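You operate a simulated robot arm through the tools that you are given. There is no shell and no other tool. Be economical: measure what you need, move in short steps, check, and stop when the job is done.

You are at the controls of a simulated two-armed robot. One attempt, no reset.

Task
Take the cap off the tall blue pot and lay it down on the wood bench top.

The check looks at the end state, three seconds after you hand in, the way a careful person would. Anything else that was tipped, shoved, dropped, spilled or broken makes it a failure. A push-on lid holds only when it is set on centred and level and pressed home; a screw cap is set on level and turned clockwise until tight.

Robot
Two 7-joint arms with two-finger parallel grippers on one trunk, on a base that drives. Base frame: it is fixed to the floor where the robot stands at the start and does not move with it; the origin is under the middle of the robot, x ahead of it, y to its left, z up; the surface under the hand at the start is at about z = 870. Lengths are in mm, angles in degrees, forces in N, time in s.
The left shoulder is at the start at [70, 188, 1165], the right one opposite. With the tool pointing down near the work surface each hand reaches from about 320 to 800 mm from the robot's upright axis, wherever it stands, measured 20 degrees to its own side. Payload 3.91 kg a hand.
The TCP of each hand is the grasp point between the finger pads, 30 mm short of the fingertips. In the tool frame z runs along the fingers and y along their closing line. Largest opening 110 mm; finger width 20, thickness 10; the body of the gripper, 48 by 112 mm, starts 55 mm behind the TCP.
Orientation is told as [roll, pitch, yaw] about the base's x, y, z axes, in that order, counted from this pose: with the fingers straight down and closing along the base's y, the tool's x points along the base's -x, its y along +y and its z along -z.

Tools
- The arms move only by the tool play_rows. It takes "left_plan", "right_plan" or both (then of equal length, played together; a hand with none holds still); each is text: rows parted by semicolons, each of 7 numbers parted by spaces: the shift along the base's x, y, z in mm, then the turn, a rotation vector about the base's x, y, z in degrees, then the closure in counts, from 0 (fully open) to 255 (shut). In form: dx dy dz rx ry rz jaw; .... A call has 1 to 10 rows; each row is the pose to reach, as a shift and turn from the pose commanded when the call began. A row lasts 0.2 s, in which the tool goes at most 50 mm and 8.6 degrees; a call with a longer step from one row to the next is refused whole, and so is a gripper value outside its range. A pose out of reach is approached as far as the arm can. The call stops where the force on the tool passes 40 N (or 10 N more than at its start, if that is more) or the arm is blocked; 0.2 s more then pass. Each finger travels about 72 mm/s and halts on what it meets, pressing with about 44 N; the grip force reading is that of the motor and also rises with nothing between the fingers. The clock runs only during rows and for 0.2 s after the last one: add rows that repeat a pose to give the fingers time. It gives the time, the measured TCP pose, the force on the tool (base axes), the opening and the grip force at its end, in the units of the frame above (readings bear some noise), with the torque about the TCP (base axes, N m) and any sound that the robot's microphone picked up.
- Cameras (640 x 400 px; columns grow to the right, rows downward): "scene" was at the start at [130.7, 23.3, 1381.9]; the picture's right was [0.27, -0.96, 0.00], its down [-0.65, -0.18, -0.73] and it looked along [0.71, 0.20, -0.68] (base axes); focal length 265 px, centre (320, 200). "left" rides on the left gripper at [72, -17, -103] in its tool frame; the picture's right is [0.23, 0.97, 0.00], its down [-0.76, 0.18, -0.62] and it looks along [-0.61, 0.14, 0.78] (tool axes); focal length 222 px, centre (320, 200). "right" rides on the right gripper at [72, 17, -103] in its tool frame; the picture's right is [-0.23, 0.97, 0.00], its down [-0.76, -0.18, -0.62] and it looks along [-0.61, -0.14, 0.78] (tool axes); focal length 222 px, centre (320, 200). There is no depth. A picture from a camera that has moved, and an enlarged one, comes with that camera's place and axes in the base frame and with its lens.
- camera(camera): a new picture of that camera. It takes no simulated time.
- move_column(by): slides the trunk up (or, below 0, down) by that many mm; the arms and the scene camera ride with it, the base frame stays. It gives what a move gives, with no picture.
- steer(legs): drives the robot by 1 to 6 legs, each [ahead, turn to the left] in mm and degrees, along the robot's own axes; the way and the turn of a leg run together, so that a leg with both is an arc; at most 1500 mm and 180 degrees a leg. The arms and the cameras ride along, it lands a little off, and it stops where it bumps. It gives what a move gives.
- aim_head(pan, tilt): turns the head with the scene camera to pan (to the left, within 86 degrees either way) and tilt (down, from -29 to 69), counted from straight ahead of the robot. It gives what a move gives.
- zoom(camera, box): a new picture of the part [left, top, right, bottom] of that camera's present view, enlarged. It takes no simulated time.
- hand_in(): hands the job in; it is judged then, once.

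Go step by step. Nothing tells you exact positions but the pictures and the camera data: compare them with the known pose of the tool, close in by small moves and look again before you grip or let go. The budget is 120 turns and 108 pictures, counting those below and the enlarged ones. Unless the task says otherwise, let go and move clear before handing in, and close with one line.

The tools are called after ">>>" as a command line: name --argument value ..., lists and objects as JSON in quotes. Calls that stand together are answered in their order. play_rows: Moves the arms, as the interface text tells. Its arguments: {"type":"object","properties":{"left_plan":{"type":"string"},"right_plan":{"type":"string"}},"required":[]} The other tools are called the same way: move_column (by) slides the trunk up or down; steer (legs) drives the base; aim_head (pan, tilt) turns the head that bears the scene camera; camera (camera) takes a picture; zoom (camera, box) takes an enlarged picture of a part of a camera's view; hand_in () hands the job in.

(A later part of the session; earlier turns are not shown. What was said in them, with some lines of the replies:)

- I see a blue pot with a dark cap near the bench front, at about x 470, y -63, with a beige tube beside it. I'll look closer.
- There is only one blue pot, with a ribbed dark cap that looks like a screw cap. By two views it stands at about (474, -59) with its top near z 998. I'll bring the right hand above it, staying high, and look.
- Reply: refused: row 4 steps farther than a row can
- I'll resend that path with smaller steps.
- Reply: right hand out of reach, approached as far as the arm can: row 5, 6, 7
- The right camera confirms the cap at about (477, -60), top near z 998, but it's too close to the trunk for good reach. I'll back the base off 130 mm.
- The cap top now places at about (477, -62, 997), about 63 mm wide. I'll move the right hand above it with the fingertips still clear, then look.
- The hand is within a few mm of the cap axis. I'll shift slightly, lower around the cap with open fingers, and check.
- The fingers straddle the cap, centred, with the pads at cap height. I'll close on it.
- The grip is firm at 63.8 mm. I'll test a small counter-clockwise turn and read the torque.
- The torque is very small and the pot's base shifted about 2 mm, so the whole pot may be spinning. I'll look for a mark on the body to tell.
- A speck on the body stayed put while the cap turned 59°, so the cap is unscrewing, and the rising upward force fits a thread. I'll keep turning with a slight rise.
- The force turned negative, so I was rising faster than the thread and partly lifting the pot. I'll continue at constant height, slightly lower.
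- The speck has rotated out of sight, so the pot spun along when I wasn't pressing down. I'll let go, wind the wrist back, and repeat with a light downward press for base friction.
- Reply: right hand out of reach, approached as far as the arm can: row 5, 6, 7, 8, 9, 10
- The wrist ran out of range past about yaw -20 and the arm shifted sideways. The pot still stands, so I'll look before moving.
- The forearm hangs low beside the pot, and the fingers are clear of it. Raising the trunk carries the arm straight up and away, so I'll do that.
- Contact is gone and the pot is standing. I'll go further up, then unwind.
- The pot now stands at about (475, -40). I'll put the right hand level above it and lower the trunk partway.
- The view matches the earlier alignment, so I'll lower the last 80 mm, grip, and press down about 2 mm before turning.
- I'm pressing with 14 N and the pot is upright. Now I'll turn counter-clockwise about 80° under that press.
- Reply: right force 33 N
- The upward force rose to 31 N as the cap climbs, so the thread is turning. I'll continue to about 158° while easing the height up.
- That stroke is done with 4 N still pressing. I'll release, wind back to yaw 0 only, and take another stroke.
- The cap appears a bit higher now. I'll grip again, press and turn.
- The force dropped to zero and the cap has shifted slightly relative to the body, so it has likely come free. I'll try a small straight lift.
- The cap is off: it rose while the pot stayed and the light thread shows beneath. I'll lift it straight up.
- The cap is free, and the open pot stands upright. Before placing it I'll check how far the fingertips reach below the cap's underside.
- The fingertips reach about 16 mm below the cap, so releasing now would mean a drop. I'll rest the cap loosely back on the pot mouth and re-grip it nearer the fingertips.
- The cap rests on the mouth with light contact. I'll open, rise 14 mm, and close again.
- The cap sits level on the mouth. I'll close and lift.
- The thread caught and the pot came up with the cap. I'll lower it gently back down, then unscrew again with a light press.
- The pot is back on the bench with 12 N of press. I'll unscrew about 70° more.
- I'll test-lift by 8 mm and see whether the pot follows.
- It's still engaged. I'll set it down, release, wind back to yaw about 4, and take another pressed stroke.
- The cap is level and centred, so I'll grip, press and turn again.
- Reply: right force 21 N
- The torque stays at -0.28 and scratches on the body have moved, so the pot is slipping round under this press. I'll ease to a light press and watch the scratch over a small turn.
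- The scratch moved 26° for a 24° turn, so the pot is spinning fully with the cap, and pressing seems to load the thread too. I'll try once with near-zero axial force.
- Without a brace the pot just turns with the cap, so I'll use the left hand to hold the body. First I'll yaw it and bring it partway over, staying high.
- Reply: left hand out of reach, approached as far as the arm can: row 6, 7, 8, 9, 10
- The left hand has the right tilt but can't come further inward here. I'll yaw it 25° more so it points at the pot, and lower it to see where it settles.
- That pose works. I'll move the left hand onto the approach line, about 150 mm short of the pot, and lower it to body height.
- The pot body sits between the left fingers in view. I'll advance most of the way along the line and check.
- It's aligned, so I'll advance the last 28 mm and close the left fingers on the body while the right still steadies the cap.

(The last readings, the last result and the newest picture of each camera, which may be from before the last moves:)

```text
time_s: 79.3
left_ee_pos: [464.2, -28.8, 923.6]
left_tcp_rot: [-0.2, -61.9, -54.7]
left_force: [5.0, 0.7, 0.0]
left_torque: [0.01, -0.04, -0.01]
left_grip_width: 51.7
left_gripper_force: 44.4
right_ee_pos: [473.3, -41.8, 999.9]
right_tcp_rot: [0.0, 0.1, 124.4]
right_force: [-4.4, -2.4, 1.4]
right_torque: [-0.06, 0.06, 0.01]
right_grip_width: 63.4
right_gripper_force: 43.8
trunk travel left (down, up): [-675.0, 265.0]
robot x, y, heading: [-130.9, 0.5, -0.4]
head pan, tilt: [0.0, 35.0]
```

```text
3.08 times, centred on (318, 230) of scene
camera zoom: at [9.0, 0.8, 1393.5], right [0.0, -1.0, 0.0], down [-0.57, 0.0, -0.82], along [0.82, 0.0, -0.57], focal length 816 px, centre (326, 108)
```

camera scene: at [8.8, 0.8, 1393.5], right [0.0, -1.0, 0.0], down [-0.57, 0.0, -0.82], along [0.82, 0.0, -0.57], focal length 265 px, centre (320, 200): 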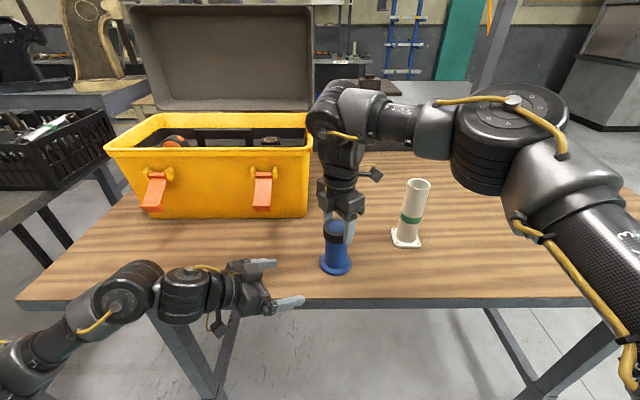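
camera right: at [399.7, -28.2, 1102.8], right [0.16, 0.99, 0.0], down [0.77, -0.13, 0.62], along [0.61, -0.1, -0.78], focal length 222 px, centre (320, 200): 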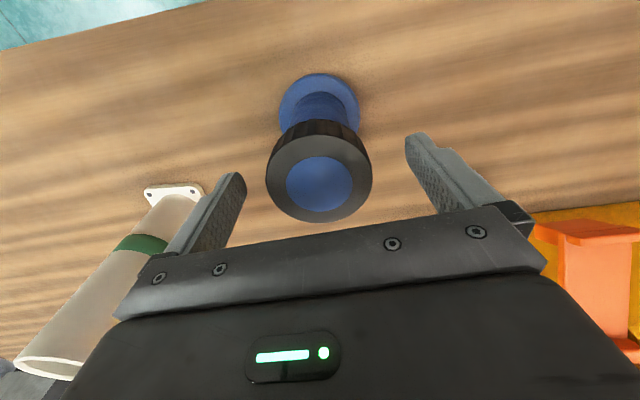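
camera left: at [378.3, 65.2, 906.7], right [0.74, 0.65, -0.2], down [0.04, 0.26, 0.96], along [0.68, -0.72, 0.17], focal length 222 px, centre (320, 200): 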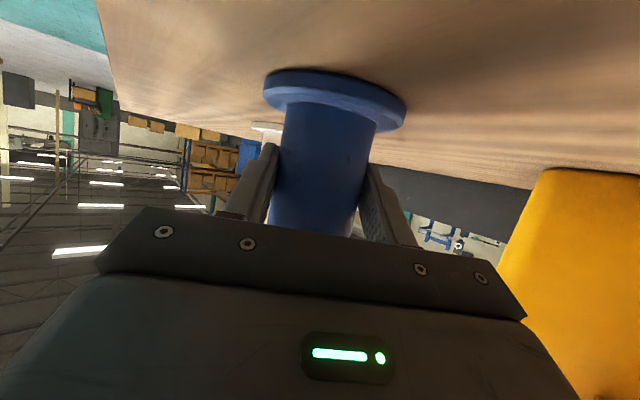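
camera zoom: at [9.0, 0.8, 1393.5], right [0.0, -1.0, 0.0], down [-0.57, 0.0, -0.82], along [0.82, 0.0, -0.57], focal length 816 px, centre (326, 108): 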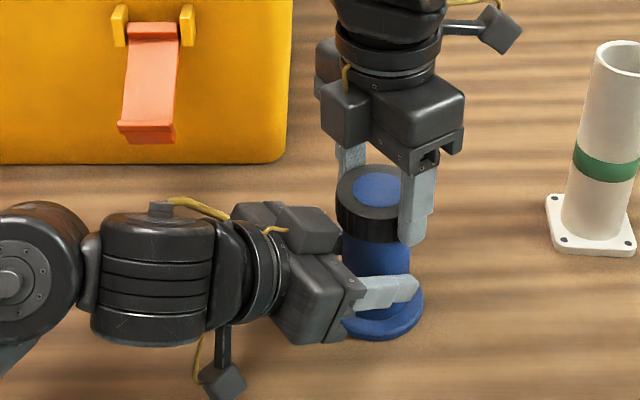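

The body is clamped at 51.7 mm. Now I'll turn the cap 29° with the left hand holding.

>>> play_rows --right_plan "0 0 0 0 0 7 255; 0 0 0 0 0 14 255; 0 0 0.2 0 0 21 255; 0 0 0.4 0 0 29 255; 0 0 0.4 0 0 29 255"

>>> zoom --camera "scene" --box '[298, 205, 378, 275]'

```text
time_s: 80.5
left_ee_pos: [463.3, -29.5, 920.7]
left_tcp_rot: [-0.1, -62.0, -54.9]
left_force: [-0.9, 0.4, -0.1]
left_torque: [-0.06, -0.01, 0.57]
left_grip_width: 53.2
left_gripper_force: 44.3
right_ee_pos: [472.6, -40.7, 998.6]
right_tcp_rot: [0.1, 0.1, 153.5]
right_force: [1.9, 0.3, -0.7]
right_torque: [0.13, -0.12, -0.62]
right_grip_width: 63.6
right_gripper_force: 44.3
trunk travel left (down, up): [-675.0, 265.0]
robot x, y, heading: [-126.6, -0.1, 0.2]
head pan, tilt: [0.0, 35.0]
```

```text
5.71 times, centred on (338, 240) of scene
camera zoom: at [9.1, 0.9, 1393.5], right [0.0, -1.0, 0.0], down [-0.57, 0.0, -0.82], along [0.82, 0.0, -0.57], focal length 1516 px, centre (217, -29)
```

zoom: 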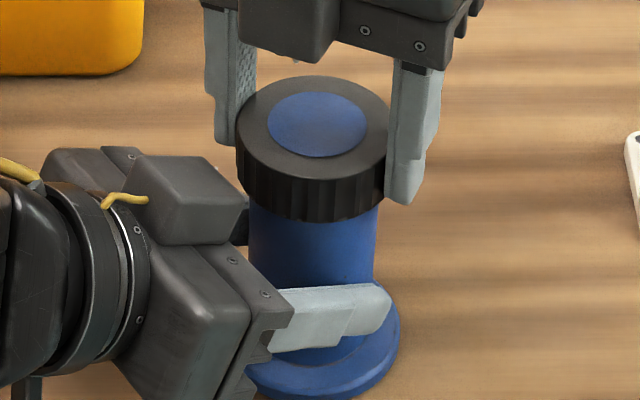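

The turn now meets 0.6 N m, so the brace is working. I'll release the cap, wind back, and take a full stroke with the brace on.

>>> play_rows --right_plan "0 0 0 0 0 0 0; 0 0 0 0 0 0 0; 0 0 0 0 0 -8 0; 0 0 0 0 0 -16 0; 0 0 0 0 0 -24.5 0; 0 0 0 0 0 -33 0; 0 0 0 0 0 -41.5 0; 0 0 0 0 0 -50 0; 0 0 0 0 0 -58.5 0; 0 0 0 0 0 -67 0"

>>> play_rows --right_plan "0 0 0 0 0 -8.5 0; 0 0 0 0 0 -17 0; 0 0 0 0 0 -25.5 0; 0 0 0 0 0 -34 0; 0 0 0 0 0 -42.5 0; 0 0 0 0 0 -51 0; 0 0 0 0 0 -59.5 0; 0 0 0 0 0 -68 0; 0 0 0 0 0 -76.5 0; 0 0 0 0 0 -83 0"

>>> play_rows --right_plan "0 0 0 0 0 0 255; 0 0 0 0 0 0 255; 0 0 0 0 0 0 255; 0 0 0 0 0 0 255; 0 0 0 0 0 0 255"

>>> camera --camera "left"

>>> camera --camera "right"

```text
time_s: 82.7
left_ee_pos: [464.0, -30.1, 922.0]
left_tcp_rot: [-0.1, -62.0, -54.9]
left_force: [-0.4, -0.4, -1.8]
left_torque: [0.09, 0.05, 0.02]
left_grip_width: 53.1
left_gripper_force: 44.5
right_ee_pos: [473.0, -40.5, 999.6]
right_tcp_rot: [0.1, 0.1, 86.2]
right_force: [0.1, -0.1, 0.0]
right_torque: [0.01, -0.01, 0.0]
right_grip_width: 110.0
right_gripper_force: 0.0
trunk travel left (down, up): [-675.0, 265.0]
robot x, y, heading: [-131.1, -0.4, 0.4]
head pan, tilt: [0.0, 35.0]
```

```text
time_s: 83.6
left_ee_pos: [465.6, -25.5, 922.0]
left_tcp_rot: [-0.2, -61.8, -54.6]
left_force: [-4.0, -0.2, 1.4]
left_torque: [0.07, -0.42, 0.02]
left_grip_width: 53.1
left_gripper_force: 43.7
right_ee_pos: [473.4, -44.6, 1001.8]
right_tcp_rot: [-0.2, 0.4, 59.4]
right_force: [2.1, -2.1, 3.6]
right_torque: [0.13, 0.11, 0.01]
right_grip_width: 108.6
right_gripper_force: 0.0
trunk travel left (down, up): [-675.0, 265.0]
robot x, y, heading: [-130.3, -0.2, 0.1]
head pan, tilt: [0.0, 35.0]
stopped in row 4 (right hand): the force on the tool passed its limit at 42 N (the readings are from after the stop); the commanded pose is now the measured one
```

```text
time_s: 84.8
left_ee_pos: [466.0, -25.8, 920.3]
left_tcp_rot: [-0.2, -61.8, -54.2]
left_force: [25.3, -13.2, -2.1]
left_torque: [0.25, 1.02, 0.23]
left_grip_width: 52.9
left_gripper_force: 43.9
right_ee_pos: [471.0, -43.1, 1000.8]
right_tcp_rot: [0.2, 0.3, 59.6]
right_force: [-25.9, 14.9, 1.5]
right_torque: [0.79, 0.93, 0.13]
right_grip_width: 63.1
right_gripper_force: 43.8
trunk travel left (down, up): [-675.0, 265.0]
robot x, y, heading: [-132.3, 1.7, 0.0]
head pan, tilt: [0.0, 35.0]
```

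```text
44 pictures are left
camera left: at [379.6, 67.2, 906.2], right [0.73, 0.65, -0.2], down [0.04, 0.26, 0.97], along [0.68, -0.71, 0.17], focal length 222 px, centre (320, 200)
```

left: 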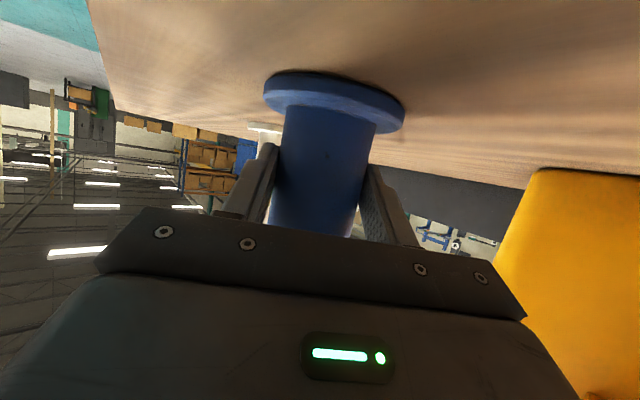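

```text
43 pictures are left
camera right: at [421.3, -96.0, 1104.4], right [-0.73, 0.69, 0.0], down [0.54, 0.57, 0.62], along [0.42, 0.45, -0.79], focal length 222 px, centre (320, 200)
```

right: 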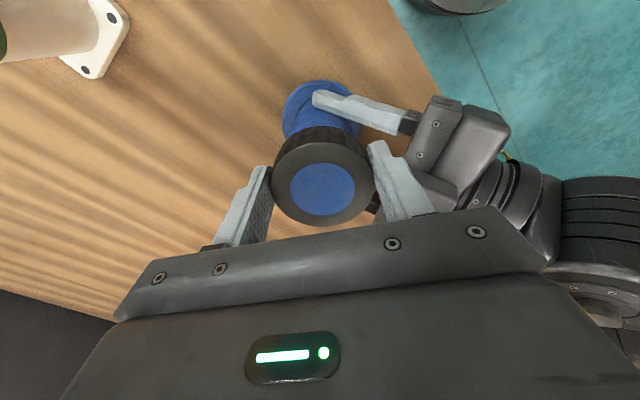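

While winding back, the wide-open right finger bumped the left gripper. I'll re-open only to about 72 mm, recentre on the cap, and grip again here to relieve the side strain.

>>> play_rows --right_plan "0 0 0 0 0 0 90; 0 0 0 0 0 0 90; 0 0 0 0 0 0 90; 2 2 -1 0 0 0 90; 2 2 -1 0 0 0 90"

>>> camera --camera "right"

>>> zoom --camera "scene" --box '[298, 205, 378, 275]'

```text
time_s: 86.0
left_ee_pos: [466.1, -25.3, 921.1]
left_tcp_rot: [-0.1, -61.8, -54.5]
left_force: [-1.5, 0.1, 4.7]
left_torque: [-0.27, -0.12, -0.02]
left_grip_width: 52.6
left_gripper_force: 44.2
right_ee_pos: [475.6, -41.9, 1000.2]
right_tcp_rot: [-0.1, 0.4, 59.5]
right_force: [-1.3, 0.5, 0.7]
right_torque: [0.01, 0.01, 0.0]
right_grip_width: 72.0
right_gripper_force: 0.8
trunk travel left (down, up): [-675.0, 265.0]
robot x, y, heading: [-132.2, -1.4, -0.0]
head pan, tilt: [0.0, 35.0]
```

```text
42 pictures are left
camera right: at [423.4, -95.2, 1104.1], right [-0.72, 0.69, 0.0], down [0.54, 0.57, 0.62], along [0.43, 0.45, -0.79], focal length 222 px, centre (320, 200)
```

right: 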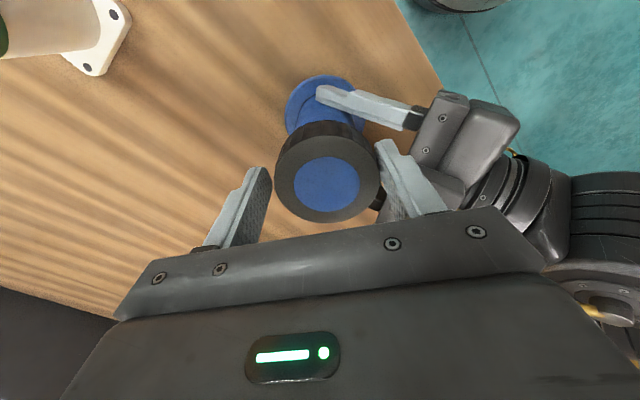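

```text
5.71 times, centred on (338, 240) of scene
camera zoom: at [7.9, 0.9, 1393.6], right [0.0, -1.0, 0.0], down [-0.57, 0.0, -0.82], along [0.82, 0.0, -0.57], focal length 1516 px, centre (217, -29)
```

zoom: 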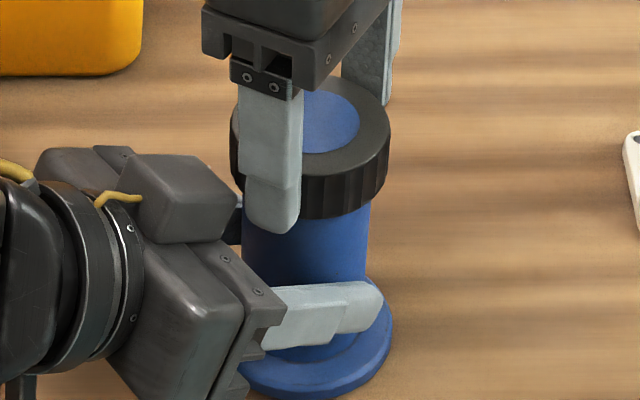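

The cap centre is about 5 mm further in y than the right hand. I'll recentre, close, and turn 90°.

>>> play_rows --right_plan "0.5 5 0 0 0 0 90; 0.5 5 0 0 0 0 90; 0.5 5 0 0 0 0 255; 0.5 5 0 0 0 0 255; 0.5 5 0 0 0 0 255; 0.5 5 0 0 0 0 255"

>>> play_rows --right_plan "0 0 0 0 0 6 255; 0 0 0 0 0 12 255; 0 0 0 0 0 18 255; 0 0 0 0 0 24 255; 0 0 0 0 0 30 255; 0 0 0 0 0 36 255; 0 0 0 0 0 42 255; 0 0 0 0 0 42 255"

>>> camera --camera "left"

>>> zoom --camera "scene" --box '[298, 205, 378, 275]'

```text
time_s: 87.4
left_ee_pos: [466.4, -26.4, 919.6]
left_tcp_rot: [0.0, -61.8, -54.5]
left_force: [8.0, -6.1, -1.3]
left_torque: [0.19, 0.41, 0.01]
left_grip_width: 53.0
left_gripper_force: 44.3
right_ee_pos: [474.3, -37.1, 1000.7]
right_tcp_rot: [0.0, 0.4, 59.6]
right_force: [-10.8, 5.5, 1.1]
right_torque: [0.19, 0.35, -0.03]
right_grip_width: 63.5
right_gripper_force: 44.2
trunk travel left (down, up): [-675.0, 265.0]
robot x, y, heading: [-130.0, 1.1, -0.2]
head pan, tilt: [0.0, 35.0]
```

```text
time_s: 89.2
left_ee_pos: [465.5, -25.0, 920.8]
left_tcp_rot: [-0.2, -61.7, -54.4]
left_force: [2.1, -0.6, -1.7]
left_torque: [0.37, -0.02, 1.29]
left_grip_width: 50.6
left_gripper_force: 43.7
right_ee_pos: [475.4, -36.0, 999.6]
right_tcp_rot: [0.0, 0.3, 101.6]
right_force: [-1.7, 2.3, 3.8]
right_torque: [0.07, 0.04, -1.28]
right_grip_width: 63.6
right_gripper_force: 43.8
trunk travel left (down, up): [-675.0, 265.0]
robot x, y, heading: [-129.7, 1.5, 0.1]
head pan, tilt: [0.0, 35.0]
```

```text
40 pictures are left
camera left: at [379.2, 67.3, 905.6], right [0.73, 0.65, -0.2], down [0.04, 0.26, 0.97], along [0.68, -0.71, 0.16], focal length 222 px, centre (320, 200)
```

left: 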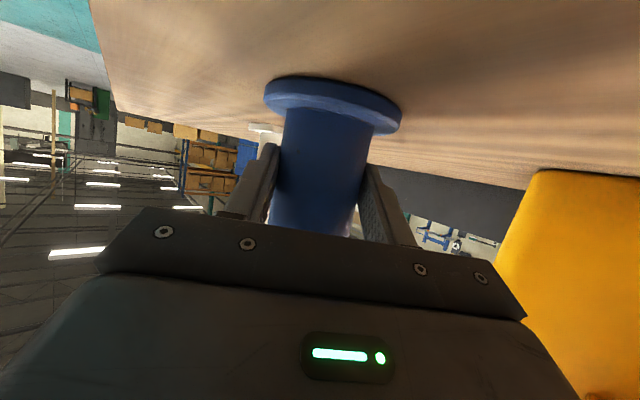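

```text
5.71 times, centred on (338, 240) of scene
camera zoom: at [8.8, 1.0, 1393.5], right [0.0, -1.0, 0.0], down [-0.57, 0.0, -0.82], along [0.82, 0.0, -0.57], focal length 1516 px, centre (217, -29)
```

zoom: 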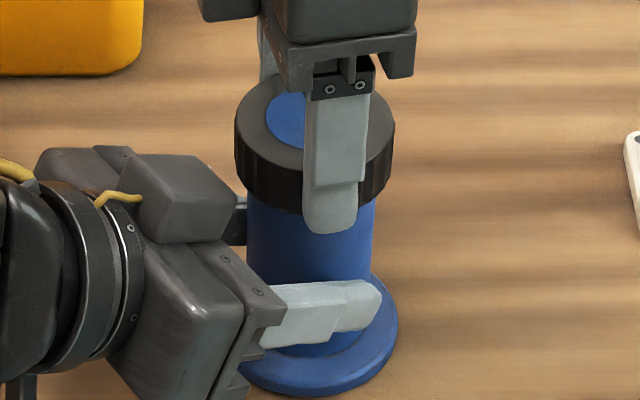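

The torque rose to 1.3 N m with no turning, so the cap seems wedged on the mouth rather than threaded. With the body held I'll back off the twist and try a gentle straight pull.

>>> play_rows --right_plan "0 0 0 0 0 -4 255; 0 0 0 0 0 -8 255; 0 0 1 0 0 -8 255; 0 0 2 0 0 -8 255; 0 0 3 0 0 -8 255; 0 0 3 0 0 -8 255"

>>> zoom --camera "scene" --box '[298, 205, 378, 275]'

```text
time_s: 90.6
left_ee_pos: [466.1, -25.7, 922.2]
left_tcp_rot: [-0.2, -61.8, -54.4]
left_force: [-5.5, -3.4, 9.3]
left_torque: [0.05, -0.21, -0.09]
left_grip_width: 50.4
left_gripper_force: 43.7
right_ee_pos: [475.8, -36.8, 1001.9]
right_tcp_rot: [0.0, 0.4, 93.6]
right_force: [5.8, 3.5, -12.5]
right_torque: [0.14, -0.3, 0.02]
right_grip_width: 63.7
right_gripper_force: 44.1
trunk travel left (down, up): [-675.0, 265.0]
robot x, y, heading: [-131.4, 2.3, 0.1]
head pan, tilt: [0.0, 35.0]
```

```text
5.71 times, centred on (338, 240) of scene
camera zoom: at [9.4, 0.8, 1393.4], right [0.0, -1.0, 0.0], down [-0.57, 0.0, -0.82], along [0.82, 0.0, -0.57], focal length 1516 px, centre (217, -29)
```

zoom: 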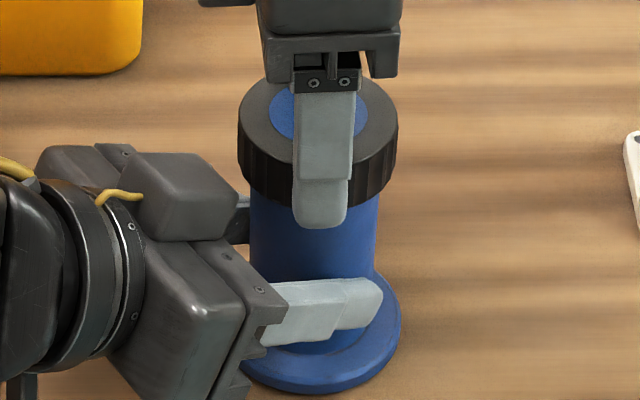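

The cap resists a 12 N pull. Perhaps the thread re-caught at its very end stop. I'll relax the pull and try a small clockwise turn to see whether it's free that way.

>>> play_rows --right_plan "0 0 -1 0 0 0 255; 0 0 -2.3 0 0 -3 255; 0 0 -2.3 0 0 -9 255; 0 0 -2.3 0 0 -15 255; 0 0 -2.3 0 0 -21 255; 0 0 -2.3 0 0 -27 255; 0 0 -2.3 0 0 -27 255"

>>> zoom --camera "scene" --box '[298, 205, 378, 275]'

```text
time_s: 92.2
left_ee_pos: [466.0, -26.3, 920.4]
left_tcp_rot: [-0.1, -61.9, -54.6]
left_force: [-27.4, 1.4, 8.6]
left_torque: [-0.21, -1.27, -0.37]
left_grip_width: 49.7
left_gripper_force: 44.2
right_ee_pos: [476.3, -38.4, 1000.7]
right_tcp_rot: [-0.3, 0.4, 66.3]
right_force: [26.6, -1.1, -10.0]
right_torque: [0.1, -0.98, 0.07]
right_grip_width: 63.4
right_gripper_force: 43.7
trunk travel left (down, up): [-675.0, 265.0]
robot x, y, heading: [-127.3, 0.7, -0.1]
head pan, tilt: [0.0, 35.0]
```

```text
5.71 times, centred on (338, 240) of scene
camera zoom: at [9.0, 0.9, 1393.5], right [0.0, -1.0, 0.0], down [-0.57, 0.0, -0.82], along [0.82, 0.0, -0.57], focal length 1516 px, centre (217, -29)
```

zoom: 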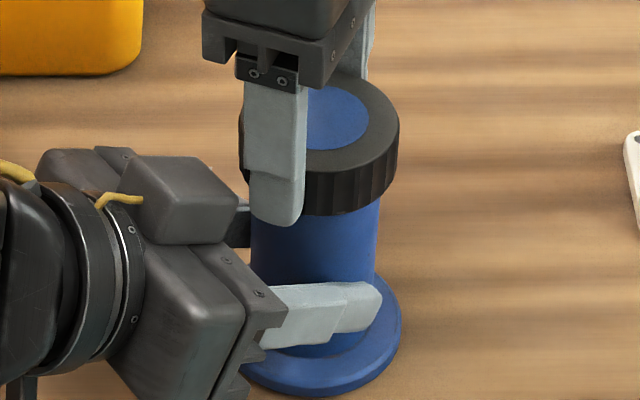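

It turns clockwise freely, and the side force comes from the right finger touching the left gripper. So the counter-clockwise stop is real; I'll turn back up to it and pull up at the same time.

>>> play_rows --right_plan "0 0 0 0 0 8 255; 0 0 0.3 0 0 16 255; 0 0 0.6 0 0 24 255; 0 0 0.9 0 0 30 255; 0 0 0.9 0 0 30 255"

>>> play_rows --right_plan "0 0 1 0 0 3 255; 0 0 2 0 0 6 255; 0 0 3 0 0 9 255; 0 0 3 0 0 12 255; 0 0 3 0 0 12 255"

>>> zoom --camera "scene" --box '[298, 205, 378, 275]'

```text
time_s: 93.4
left_ee_pos: [466.5, -24.6, 920.4]
left_tcp_rot: [-0.2, -61.6, -54.2]
left_force: [-2.1, -1.4, -0.2]
left_torque: [0.09, 0.06, 0.01]
left_grip_width: 49.9
left_gripper_force: 43.8
right_ee_pos: [474.3, -35.5, 1001.6]
right_tcp_rot: [0.1, 0.4, 96.6]
right_force: [2.8, 2.1, 1.4]
right_torque: [0.06, -0.17, 0.03]
right_grip_width: 63.7
right_gripper_force: 43.9
trunk travel left (down, up): [-675.0, 265.0]
robot x, y, heading: [-132.3, 0.1, 0.2]
head pan, tilt: [0.0, 35.0]
```

```text
time_s: 94.6
left_ee_pos: [466.1, -25.7, 920.5]
left_tcp_rot: [-0.2, -61.7, -54.3]
left_force: [1.1, 0.9, -0.8]
left_torque: [0.11, 0.05, 0.01]
left_grip_width: 49.6
left_gripper_force: 44.4
right_ee_pos: [475.2, -35.6, 1004.3]
right_tcp_rot: [0.1, 0.3, 108.6]
right_force: [-0.2, -0.6, 1.1]
right_torque: [0.01, -0.01, -0.04]
right_grip_width: 63.7
right_gripper_force: 44.3
trunk travel left (down, up): [-675.0, 265.0]
robot x, y, heading: [-131.1, -4.8, 0.2]
head pan, tilt: [0.0, 35.0]
```

```text
5.71 times, centred on (338, 240) of scene
camera zoom: at [9.1, 1.0, 1393.5], right [0.0, -1.0, 0.0], down [-0.57, 0.0, -0.82], along [0.82, 0.0, -0.57], focal length 1516 px, centre (217, -29)
```

zoom: 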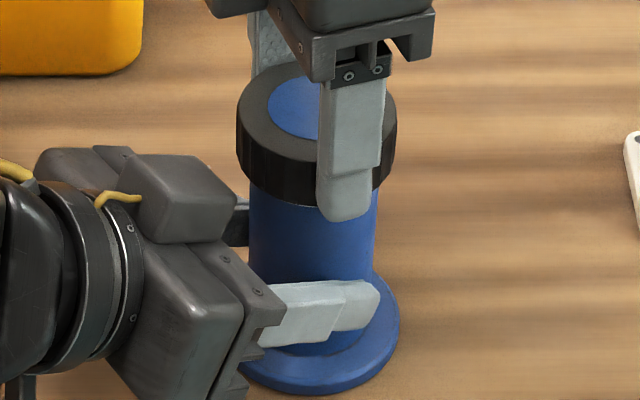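

The hand rose 3 mm with no pull and no torque, so the cap is free now. I'll lift it straight up in small steps.

>>> play_rows --right_plan "0 0 3 0 0 0 255; 0 0 8 0 0 0 255; 0 0 15 0 0 0 255; 0 0 30 0 0 0 255; 0 0 50 0 0 0 255; 0 0 75 0 0 0 255; 0 0 100 0 0 0 255; 0 0 100 0 0 0 255"

>>> camera --camera "scene"

```text
time_s: 96.4
left_ee_pos: [466.0, -26.2, 920.7]
left_tcp_rot: [-0.1, -61.8, -54.5]
left_force: [0.1, -0.4, -1.4]
left_torque: [0.05, 0.08, -0.01]
left_grip_width: 49.6
left_gripper_force: 44.0
right_ee_pos: [477.2, -38.1, 1103.8]
right_tcp_rot: [0.0, 0.3, 108.5]
right_force: [0.0, -0.7, -0.8]
right_torque: [-0.01, 0.0, 0.02]
right_grip_width: 63.6
right_gripper_force: 44.0
trunk travel left (down, up): [-675.0, 265.0]
robot x, y, heading: [-130.6, -1.5, -0.0]
head pan, tilt: [0.0, 35.0]
```

```text
35 pictures are left
camera scene: at [9.5, 0.6, 1393.4], right [0.0, -1.0, 0.0], down [-0.57, 0.0, -0.82], along [0.82, 0.0, -0.57], focal length 265 px, centre (320, 200)
```

scene: 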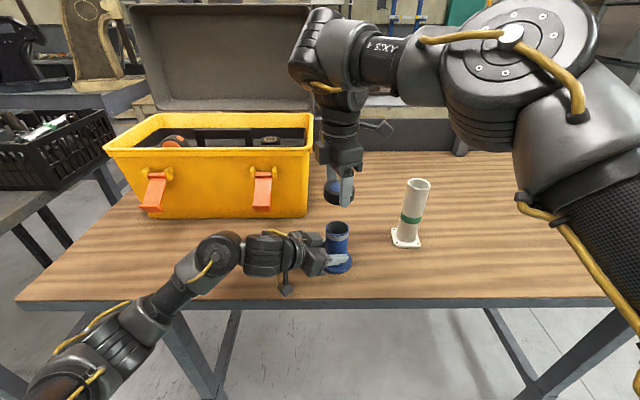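

The cap is off and clear. I'll let the left hand release the pot, back out along its approach line, and rise.

>>> play_rows --left_plan "0 0 0 0 0 0 0; 0 0 0 0 0 0 0; 0 0 0 0 0 0 0; -11 16 0 0 0 0 0; -28 41 0 0 0 0 0; -51 74 0 0 0 0 0; -75 107 0 0 0 0 0; -90 128 20 0 0 0 0; -90 128 50 0 0 0 0; -90 128 50 0 0 0 0"

>>> camera --camera "scene"

>>> zoom --camera "scene" --box '[298, 155, 378, 225]'

```text
time_s: 98.6
left_ee_pos: [375.2, 101.9, 971.0]
left_tcp_rot: [-0.2, -61.8, -54.4]
left_force: [-0.3, 0.5, 0.5]
left_torque: [0.02, 0.0, 0.02]
left_grip_width: 109.9
left_gripper_force: 0.1
right_ee_pos: [475.8, -35.4, 1104.5]
right_tcp_rot: [0.0, 0.5, 108.5]
right_force: [-0.7, 0.6, -1.0]
right_torque: [-0.02, 0.0, 0.0]
right_grip_width: 63.9
right_gripper_force: 43.9
trunk travel left (down, up): [-675.0, 265.0]
robot x, y, heading: [-131.5, 1.4, 0.1]
head pan, tilt: [0.0, 35.0]
```

```text
34 pictures are left
camera scene: at [8.5, 1.6, 1393.5], right [0.0, -1.0, 0.0], down [-0.57, 0.0, -0.82], along [0.82, 0.0, -0.57], focal length 265 px, centre (320, 200)
```

scene: 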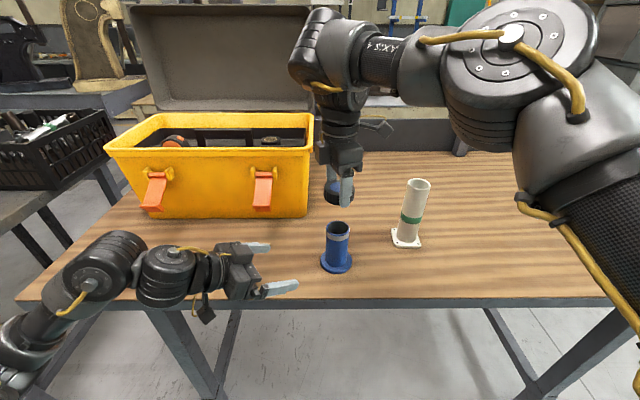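

```text
5.71 times, centred on (338, 190) of scene
camera zoom: at [8.5, 1.6, 1393.5], right [0.0, -1.0, 0.0], down [-0.57, 0.0, -0.82], along [0.82, 0.0, -0.57], focal length 1516 px, centre (217, 257)
```

zoom: 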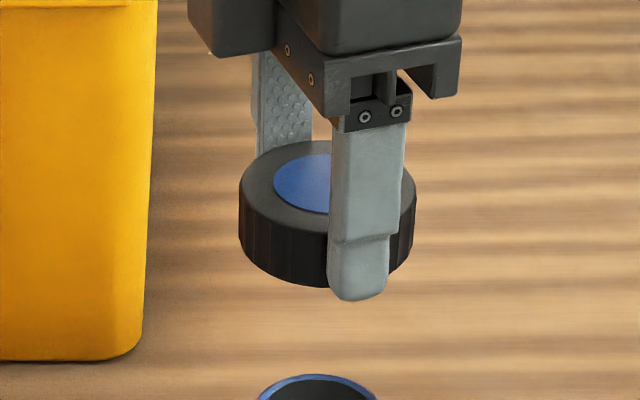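

The pot stands upright, open. The clear space is to its left at about (470, 90), away from the tube, so I'll move the left hand well out of the way first.

>>> play_rows --left_plan "0 30 30 0 0 0 0; 0 60 60 0 0 0 0; 0 95 90 0 0 0 0; 0 130 120 0 0 0 0; 0 165 150 0 0 0 0; 0 200 180 0 0 0 0; 0 230 200 0 0 0 0; 0 230 200 0 0 0 0"

>>> play_rows --right_plan "-1 32 0 0 0 0 255; -2 64 0 0 0 0 255; -3 96 0 0 0 0 255; -5 126 0 0 0 0 255; -5 126 0 0 0 0 255"

>>> camera --camera "scene"

```text
time_s: 100.4
left_ee_pos: [376.3, 331.9, 1171.1]
left_tcp_rot: [-0.3, -61.8, -54.4]
left_force: [0.4, -0.4, -0.8]
left_torque: [0.0, 0.0, 0.0]
left_grip_width: 110.1
left_gripper_force: 0.1
right_ee_pos: [477.8, -36.8, 1104.5]
right_tcp_rot: [0.0, 0.3, 108.6]
right_force: [-0.2, 0.5, -0.2]
right_torque: [-0.03, 0.02, -0.01]
right_grip_width: 63.5
right_gripper_force: 43.9
trunk travel left (down, up): [-675.0, 265.0]
robot x, y, heading: [-131.1, 1.6, -0.1]
head pan, tilt: [0.0, 35.0]
```

```text
time_s: 101.8
left_ee_pos: [375.1, 329.9, 1170.3]
left_tcp_rot: [-0.1, -61.7, -54.5]
left_force: [-0.2, -0.4, -0.4]
left_torque: [0.04, -0.06, 0.04]
left_grip_width: 109.9
left_gripper_force: 0.0
right_ee_pos: [463.4, 49.1, 1080.8]
right_tcp_rot: [2.5, -1.6, 106.4]
right_force: [-0.2, -0.4, 0.0]
right_torque: [-0.01, 0.05, 0.0]
right_grip_width: 63.3
right_gripper_force: 44.4
right hand out of reach, approached as far as the arm can: row 4, 5
trunk travel left (down, up): [-675.0, 265.0]
robot x, y, heading: [-130.7, -1.2, 0.2]
head pan, tilt: [0.0, 35.0]
stopped in row 5 (right hand): the arm was blocked; the commanded pose is now the measured one
```

```text
32 pictures are left
camera scene: at [8.6, -0.1, 1393.6], right [0.0, -1.0, 0.0], down [-0.57, 0.0, -0.82], along [0.82, 0.0, -0.57], focal length 265 px, centre (320, 200)
```

scene: 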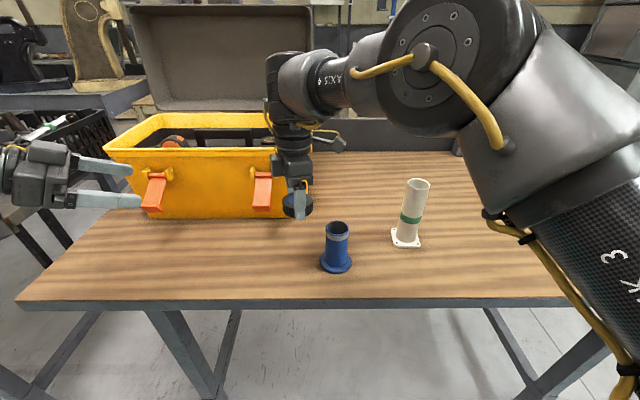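

The right arm runs out of inward reach near y 49 and tilted slightly. I'll level it, step back, and turn the base 8° left to carry it over the free spot.

>>> play_rows --right_plan "4 -10 8 -0.4 -1.4 0 255; 8 -20 16 -0.85 -2.84 0 255; 10 -30 24 -0.85 -2.84 0 255; 10 -30 24 -0.85 -2.84 0 255"

>>> steer --legs '[[0, 8]]'

>>> camera --camera "scene"

```text
time_s: 102.8
left_ee_pos: [376.0, 332.8, 1169.6]
left_tcp_rot: [-0.2, -61.8, -54.4]
left_force: [0.3, 0.4, -0.4]
left_torque: [0.02, -0.02, 0.01]
left_grip_width: 110.1
left_gripper_force: 0.1
right_ee_pos: [471.5, 22.2, 1104.0]
right_tcp_rot: [0.0, 0.2, 106.7]
right_force: [-0.2, -0.4, 0.6]
right_torque: [0.03, 0.01, -0.02]
right_grip_width: 63.7
right_gripper_force: 43.7
trunk travel left (down, up): [-675.0, 265.0]
robot x, y, heading: [-127.4, -0.1, -0.1]
head pan, tilt: [0.0, 35.0]
```

```text
time_s: 103.8
left_ee_pos: [324.6, 399.6, 1170.4]
left_tcp_rot: [-0.2, -61.8, -46.4]
left_force: [0.4, -0.2, -0.2]
left_torque: [0.03, -0.02, 0.02]
left_grip_width: 109.9
left_gripper_force: 0.1
right_ee_pos: [463.7, 106.4, 1104.7]
right_tcp_rot: [0.0, 0.3, 114.5]
right_force: [0.1, -0.3, 0.2]
right_torque: [-0.01, -0.03, -0.01]
right_grip_width: 63.2
right_gripper_force: 44.5
trunk travel left (down, up): [-675.0, 265.0]
robot x, y, heading: [-131.6, -0.8, 7.9]
head pan, tilt: [0.0, 35.0]
```

```text
31 pictures are left
camera scene: at [7.2, 20.6, 1393.5], right [0.14, -0.99, 0.0], down [-0.57, -0.08, -0.82], along [0.81, 0.11, -0.57], focal length 265 px, centre (320, 200)
```

scene: 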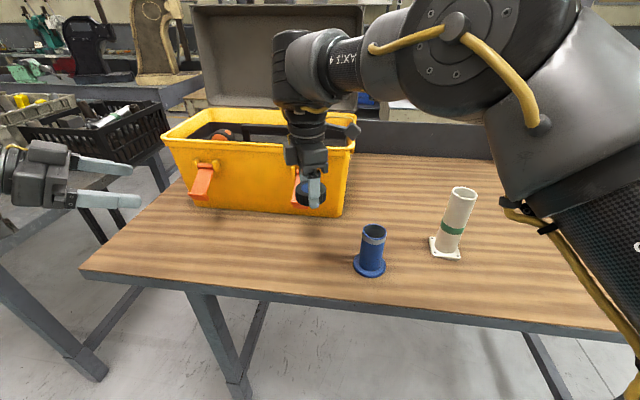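

The cap is now above clear bench at (464, 106). I'll lower with the trunk to keep the arm shape.

>>> move_column --by -180

>>> camera --camera "scene"

>>> camera --camera "left"

```text
time_s: 105.8
left_ee_pos: [324.9, 398.7, 990.1]
left_tcp_rot: [-0.1, -61.7, -46.5]
left_force: [0.4, 0.4, 0.0]
left_torque: [-0.01, -0.02, 0.02]
left_grip_width: 110.0
left_gripper_force: 0.0
right_ee_pos: [463.7, 105.9, 924.5]
right_tcp_rot: [0.0, 0.3, 114.5]
right_force: [0.0, -0.9, -0.7]
right_torque: [0.01, 0.02, 0.01]
right_grip_width: 63.5
right_gripper_force: 44.1
trunk travel left (down, up): [-495.0, 445.0]
robot x, y, heading: [-129.5, 0.4, 8.0]
head pan, tilt: [0.0, 35.0]
```

```text
30 pictures are left
camera scene: at [7.2, 20.2, 1213.6], right [0.14, -0.99, 0.0], down [-0.57, -0.08, -0.82], along [0.81, 0.11, -0.57], focal length 265 px, centre (320, 200)
```

scene: 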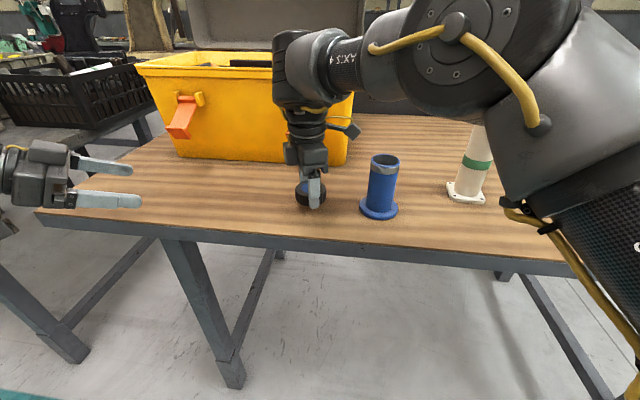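

```text
29 pictures are left
camera left: at [225.6, 479.3, 975.1], right [0.63, 0.75, -0.2], down [0.0, 0.26, 0.97], along [0.77, -0.61, 0.16], focal length 222 px, centre (320, 200)
```

left: 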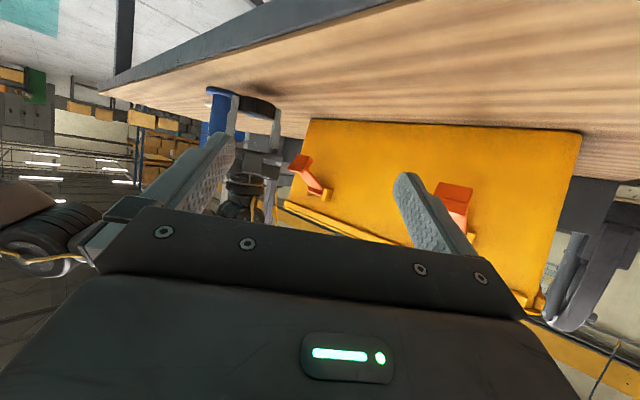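

All clear. I'll lower the last stretch slowly in small steps to feel for contact.

>>> play_rows --right_plan "0 0 -6 0 0 0 255; 0 0 -12 0 0 0 255; 0 0 -16 0 0 0 255; 0 0 -19 0 0 0 255; 0 0 -21 0 0 0 255; 0 0 -21 0 0 0 255"

>>> zoom --camera "scene" --box '[270, 150, 350, 220]'

>>> zoom --camera "left" --box '[190, 70, 310, 160]'

```text
time_s: 107.2
left_ee_pos: [324.8, 398.8, 990.5]
left_tcp_rot: [-0.1, -61.9, -46.4]
left_force: [0.7, -0.1, 0.4]
left_torque: [0.01, 0.01, -0.03]
left_grip_width: 110.0
left_gripper_force: 0.1
right_ee_pos: [464.3, 107.2, 902.9]
right_tcp_rot: [0.1, 0.2, 114.5]
right_force: [-0.2, -0.1, 0.4]
right_torque: [0.0, -0.01, 0.0]
right_grip_width: 63.6
right_gripper_force: 43.5
trunk travel left (down, up): [-495.0, 445.0]
robot x, y, heading: [-130.3, -1.5, 7.8]
head pan, tilt: [0.0, 35.0]
```

```text
5.71 times, centred on (310, 185) of scene
camera zoom: at [7.4, 20.3, 1213.5], right [0.14, -0.99, 0.0], down [-0.57, -0.08, -0.82], along [0.81, 0.11, -0.57], focal length 1516 px, centre (377, 286)
```

zoom: 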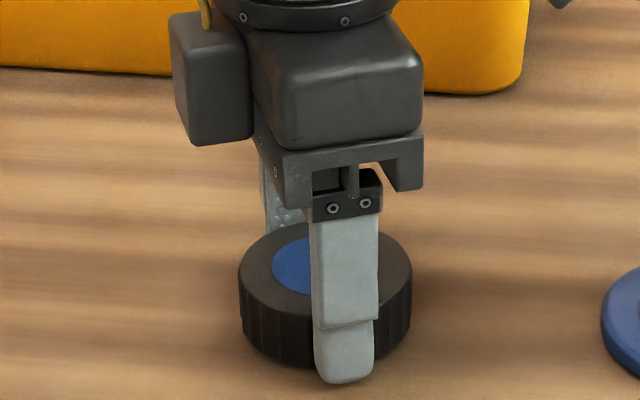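

```text
4.44 times, centred on (250, 115) of left
camera zoom: at [225.7, 479.3, 974.9], right [0.63, 0.75, -0.2], down [0.0, 0.26, 0.97], along [0.77, -0.61, 0.16], focal length 987 px, centre (631, 578)
```

zoom: 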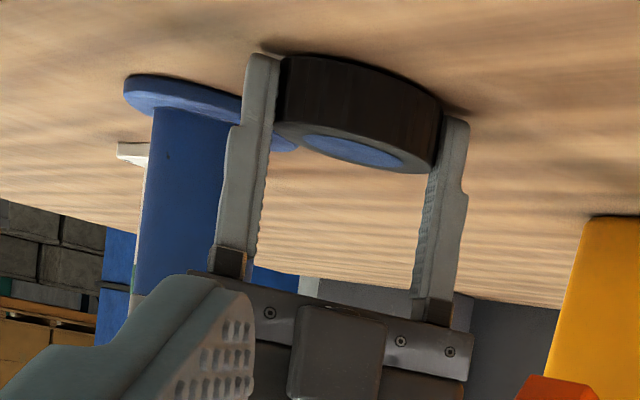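

The cap is just above the wood with the tips about level. I'll go down until a light touch.

>>> play_rows --right_plan "0 0 -1 0 0 0 255; 0 0 -2 0 0 0 255; 0 0 -3 0 0 0 255; 0 0 -3 0 0 0 255"

```text
time_s: 108.2
left_ee_pos: [325.2, 398.0, 990.9]
left_tcp_rot: [-0.1, -61.8, -46.5]
left_force: [0.2, 0.7, -0.8]
left_torque: [0.01, 0.01, 0.0]
left_grip_width: 109.8
left_gripper_force: 0.1
right_ee_pos: [464.0, 105.8, 901.8]
right_tcp_rot: [-0.1, 0.2, 114.5]
right_force: [2.3, -0.4, 6.4]
right_torque: [-0.14, 0.04, 0.05]
right_grip_width: 63.6
right_gripper_force: 44.1
trunk travel left (down, up): [-495.0, 445.0]
robot x, y, heading: [-126.9, -3.2, 8.2]
head pan, tilt: [0.0, 35.0]
```

Contact is felt at 6 N. I'll open, then rise straight up and check.

>>> play_rows --right_plan "0 0 0.7 0 0 0 255; 0 0 0.7 0 0 0 0; 0 0 0.7 0 0 0 0; 0 0 0.7 0 0 0 0; 0 0 0.7 0 0 0 0; 0 0 15 0 0 0 0; 0 0 35 0 0 0 0; 0 0 65 0 0 0 0; 0 0 100 0 0 0 0; 0 0 100 0 0 0 0"

>>> move_column --by 150

>>> camera --camera "scene"

>>> camera --camera "right"

```text
time_s: 110.4
left_ee_pos: [325.6, 400.2, 989.5]
left_tcp_rot: [-0.2, -61.6, -46.4]
left_force: [-0.2, 0.0, -0.2]
left_torque: [-0.01, -0.05, -0.05]
left_grip_width: 109.9
left_gripper_force: 0.1
right_ee_pos: [463.7, 95.0, 989.5]
right_tcp_rot: [0.8, -0.9, 113.4]
right_force: [-0.3, 0.6, 0.2]
right_torque: [-0.06, -0.03, -0.01]
right_grip_width: 110.0
right_gripper_force: 0.0
right hand out of reach, approached as far as the arm can: row 9, 10
trunk travel left (down, up): [-495.0, 445.0]
robot x, y, heading: [-133.5, -2.8, 8.0]
head pan, tilt: [0.0, 35.0]
```

```text
time_s: 112.1
left_ee_pos: [325.2, 399.3, 1140.9]
left_tcp_rot: [-0.2, -61.8, -46.3]
left_force: [0.0, 0.3, 0.4]
left_torque: [-0.01, 0.0, -0.02]
left_grip_width: 110.0
left_gripper_force: 0.0
right_ee_pos: [462.9, 95.6, 1144.4]
right_tcp_rot: [0.3, -1.2, 113.5]
right_force: [0.0, -0.2, -0.6]
right_torque: [0.01, 0.01, -0.01]
right_grip_width: 109.9
right_gripper_force: 0.1
trunk travel left (down, up): [-645.0, 295.0]
robot x, y, heading: [-129.7, -0.1, 8.2]
head pan, tilt: [0.0, 35.0]
```

```text
26 pictures are left
camera scene: at [7.6, 20.5, 1363.4], right [0.14, -0.99, 0.0], down [-0.57, -0.08, -0.82], along [0.81, 0.11, -0.57], focal length 265 px, centre (320, 200)
```

scene: 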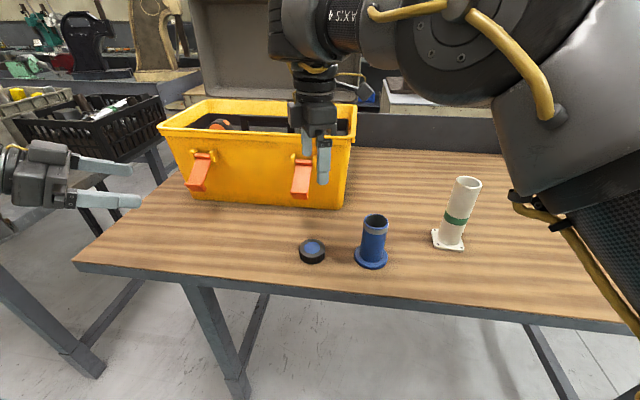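

```text
25 pictures are left
camera right: at [477.8, 20.2, 1246.5], right [-0.98, -0.18, 0.01], down [-0.13, 0.76, 0.64], along [-0.12, 0.63, -0.77], focal length 222 px, centre (320, 200)
```

right: 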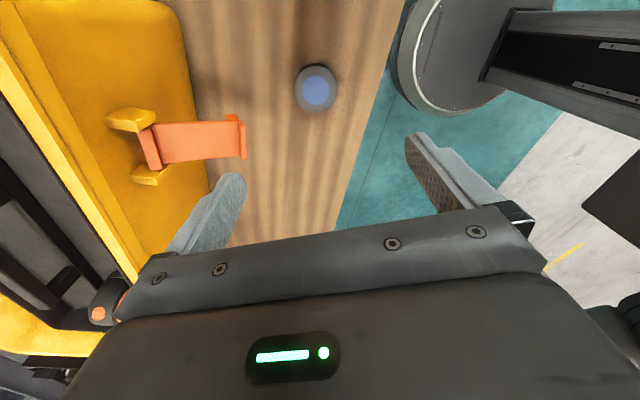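

The cap lies flat on the bench, the pot stands upright and open, the box and tube are untouched, and both hands are clear. Handing in.

>>> hand_in

```text
The job is handed in.
```

The cap is off the blue pot and lying flat on the wood bench top. The pot ended up about 20 mm from where it started and was briefly lifted and set back down, and it stands upright and open.
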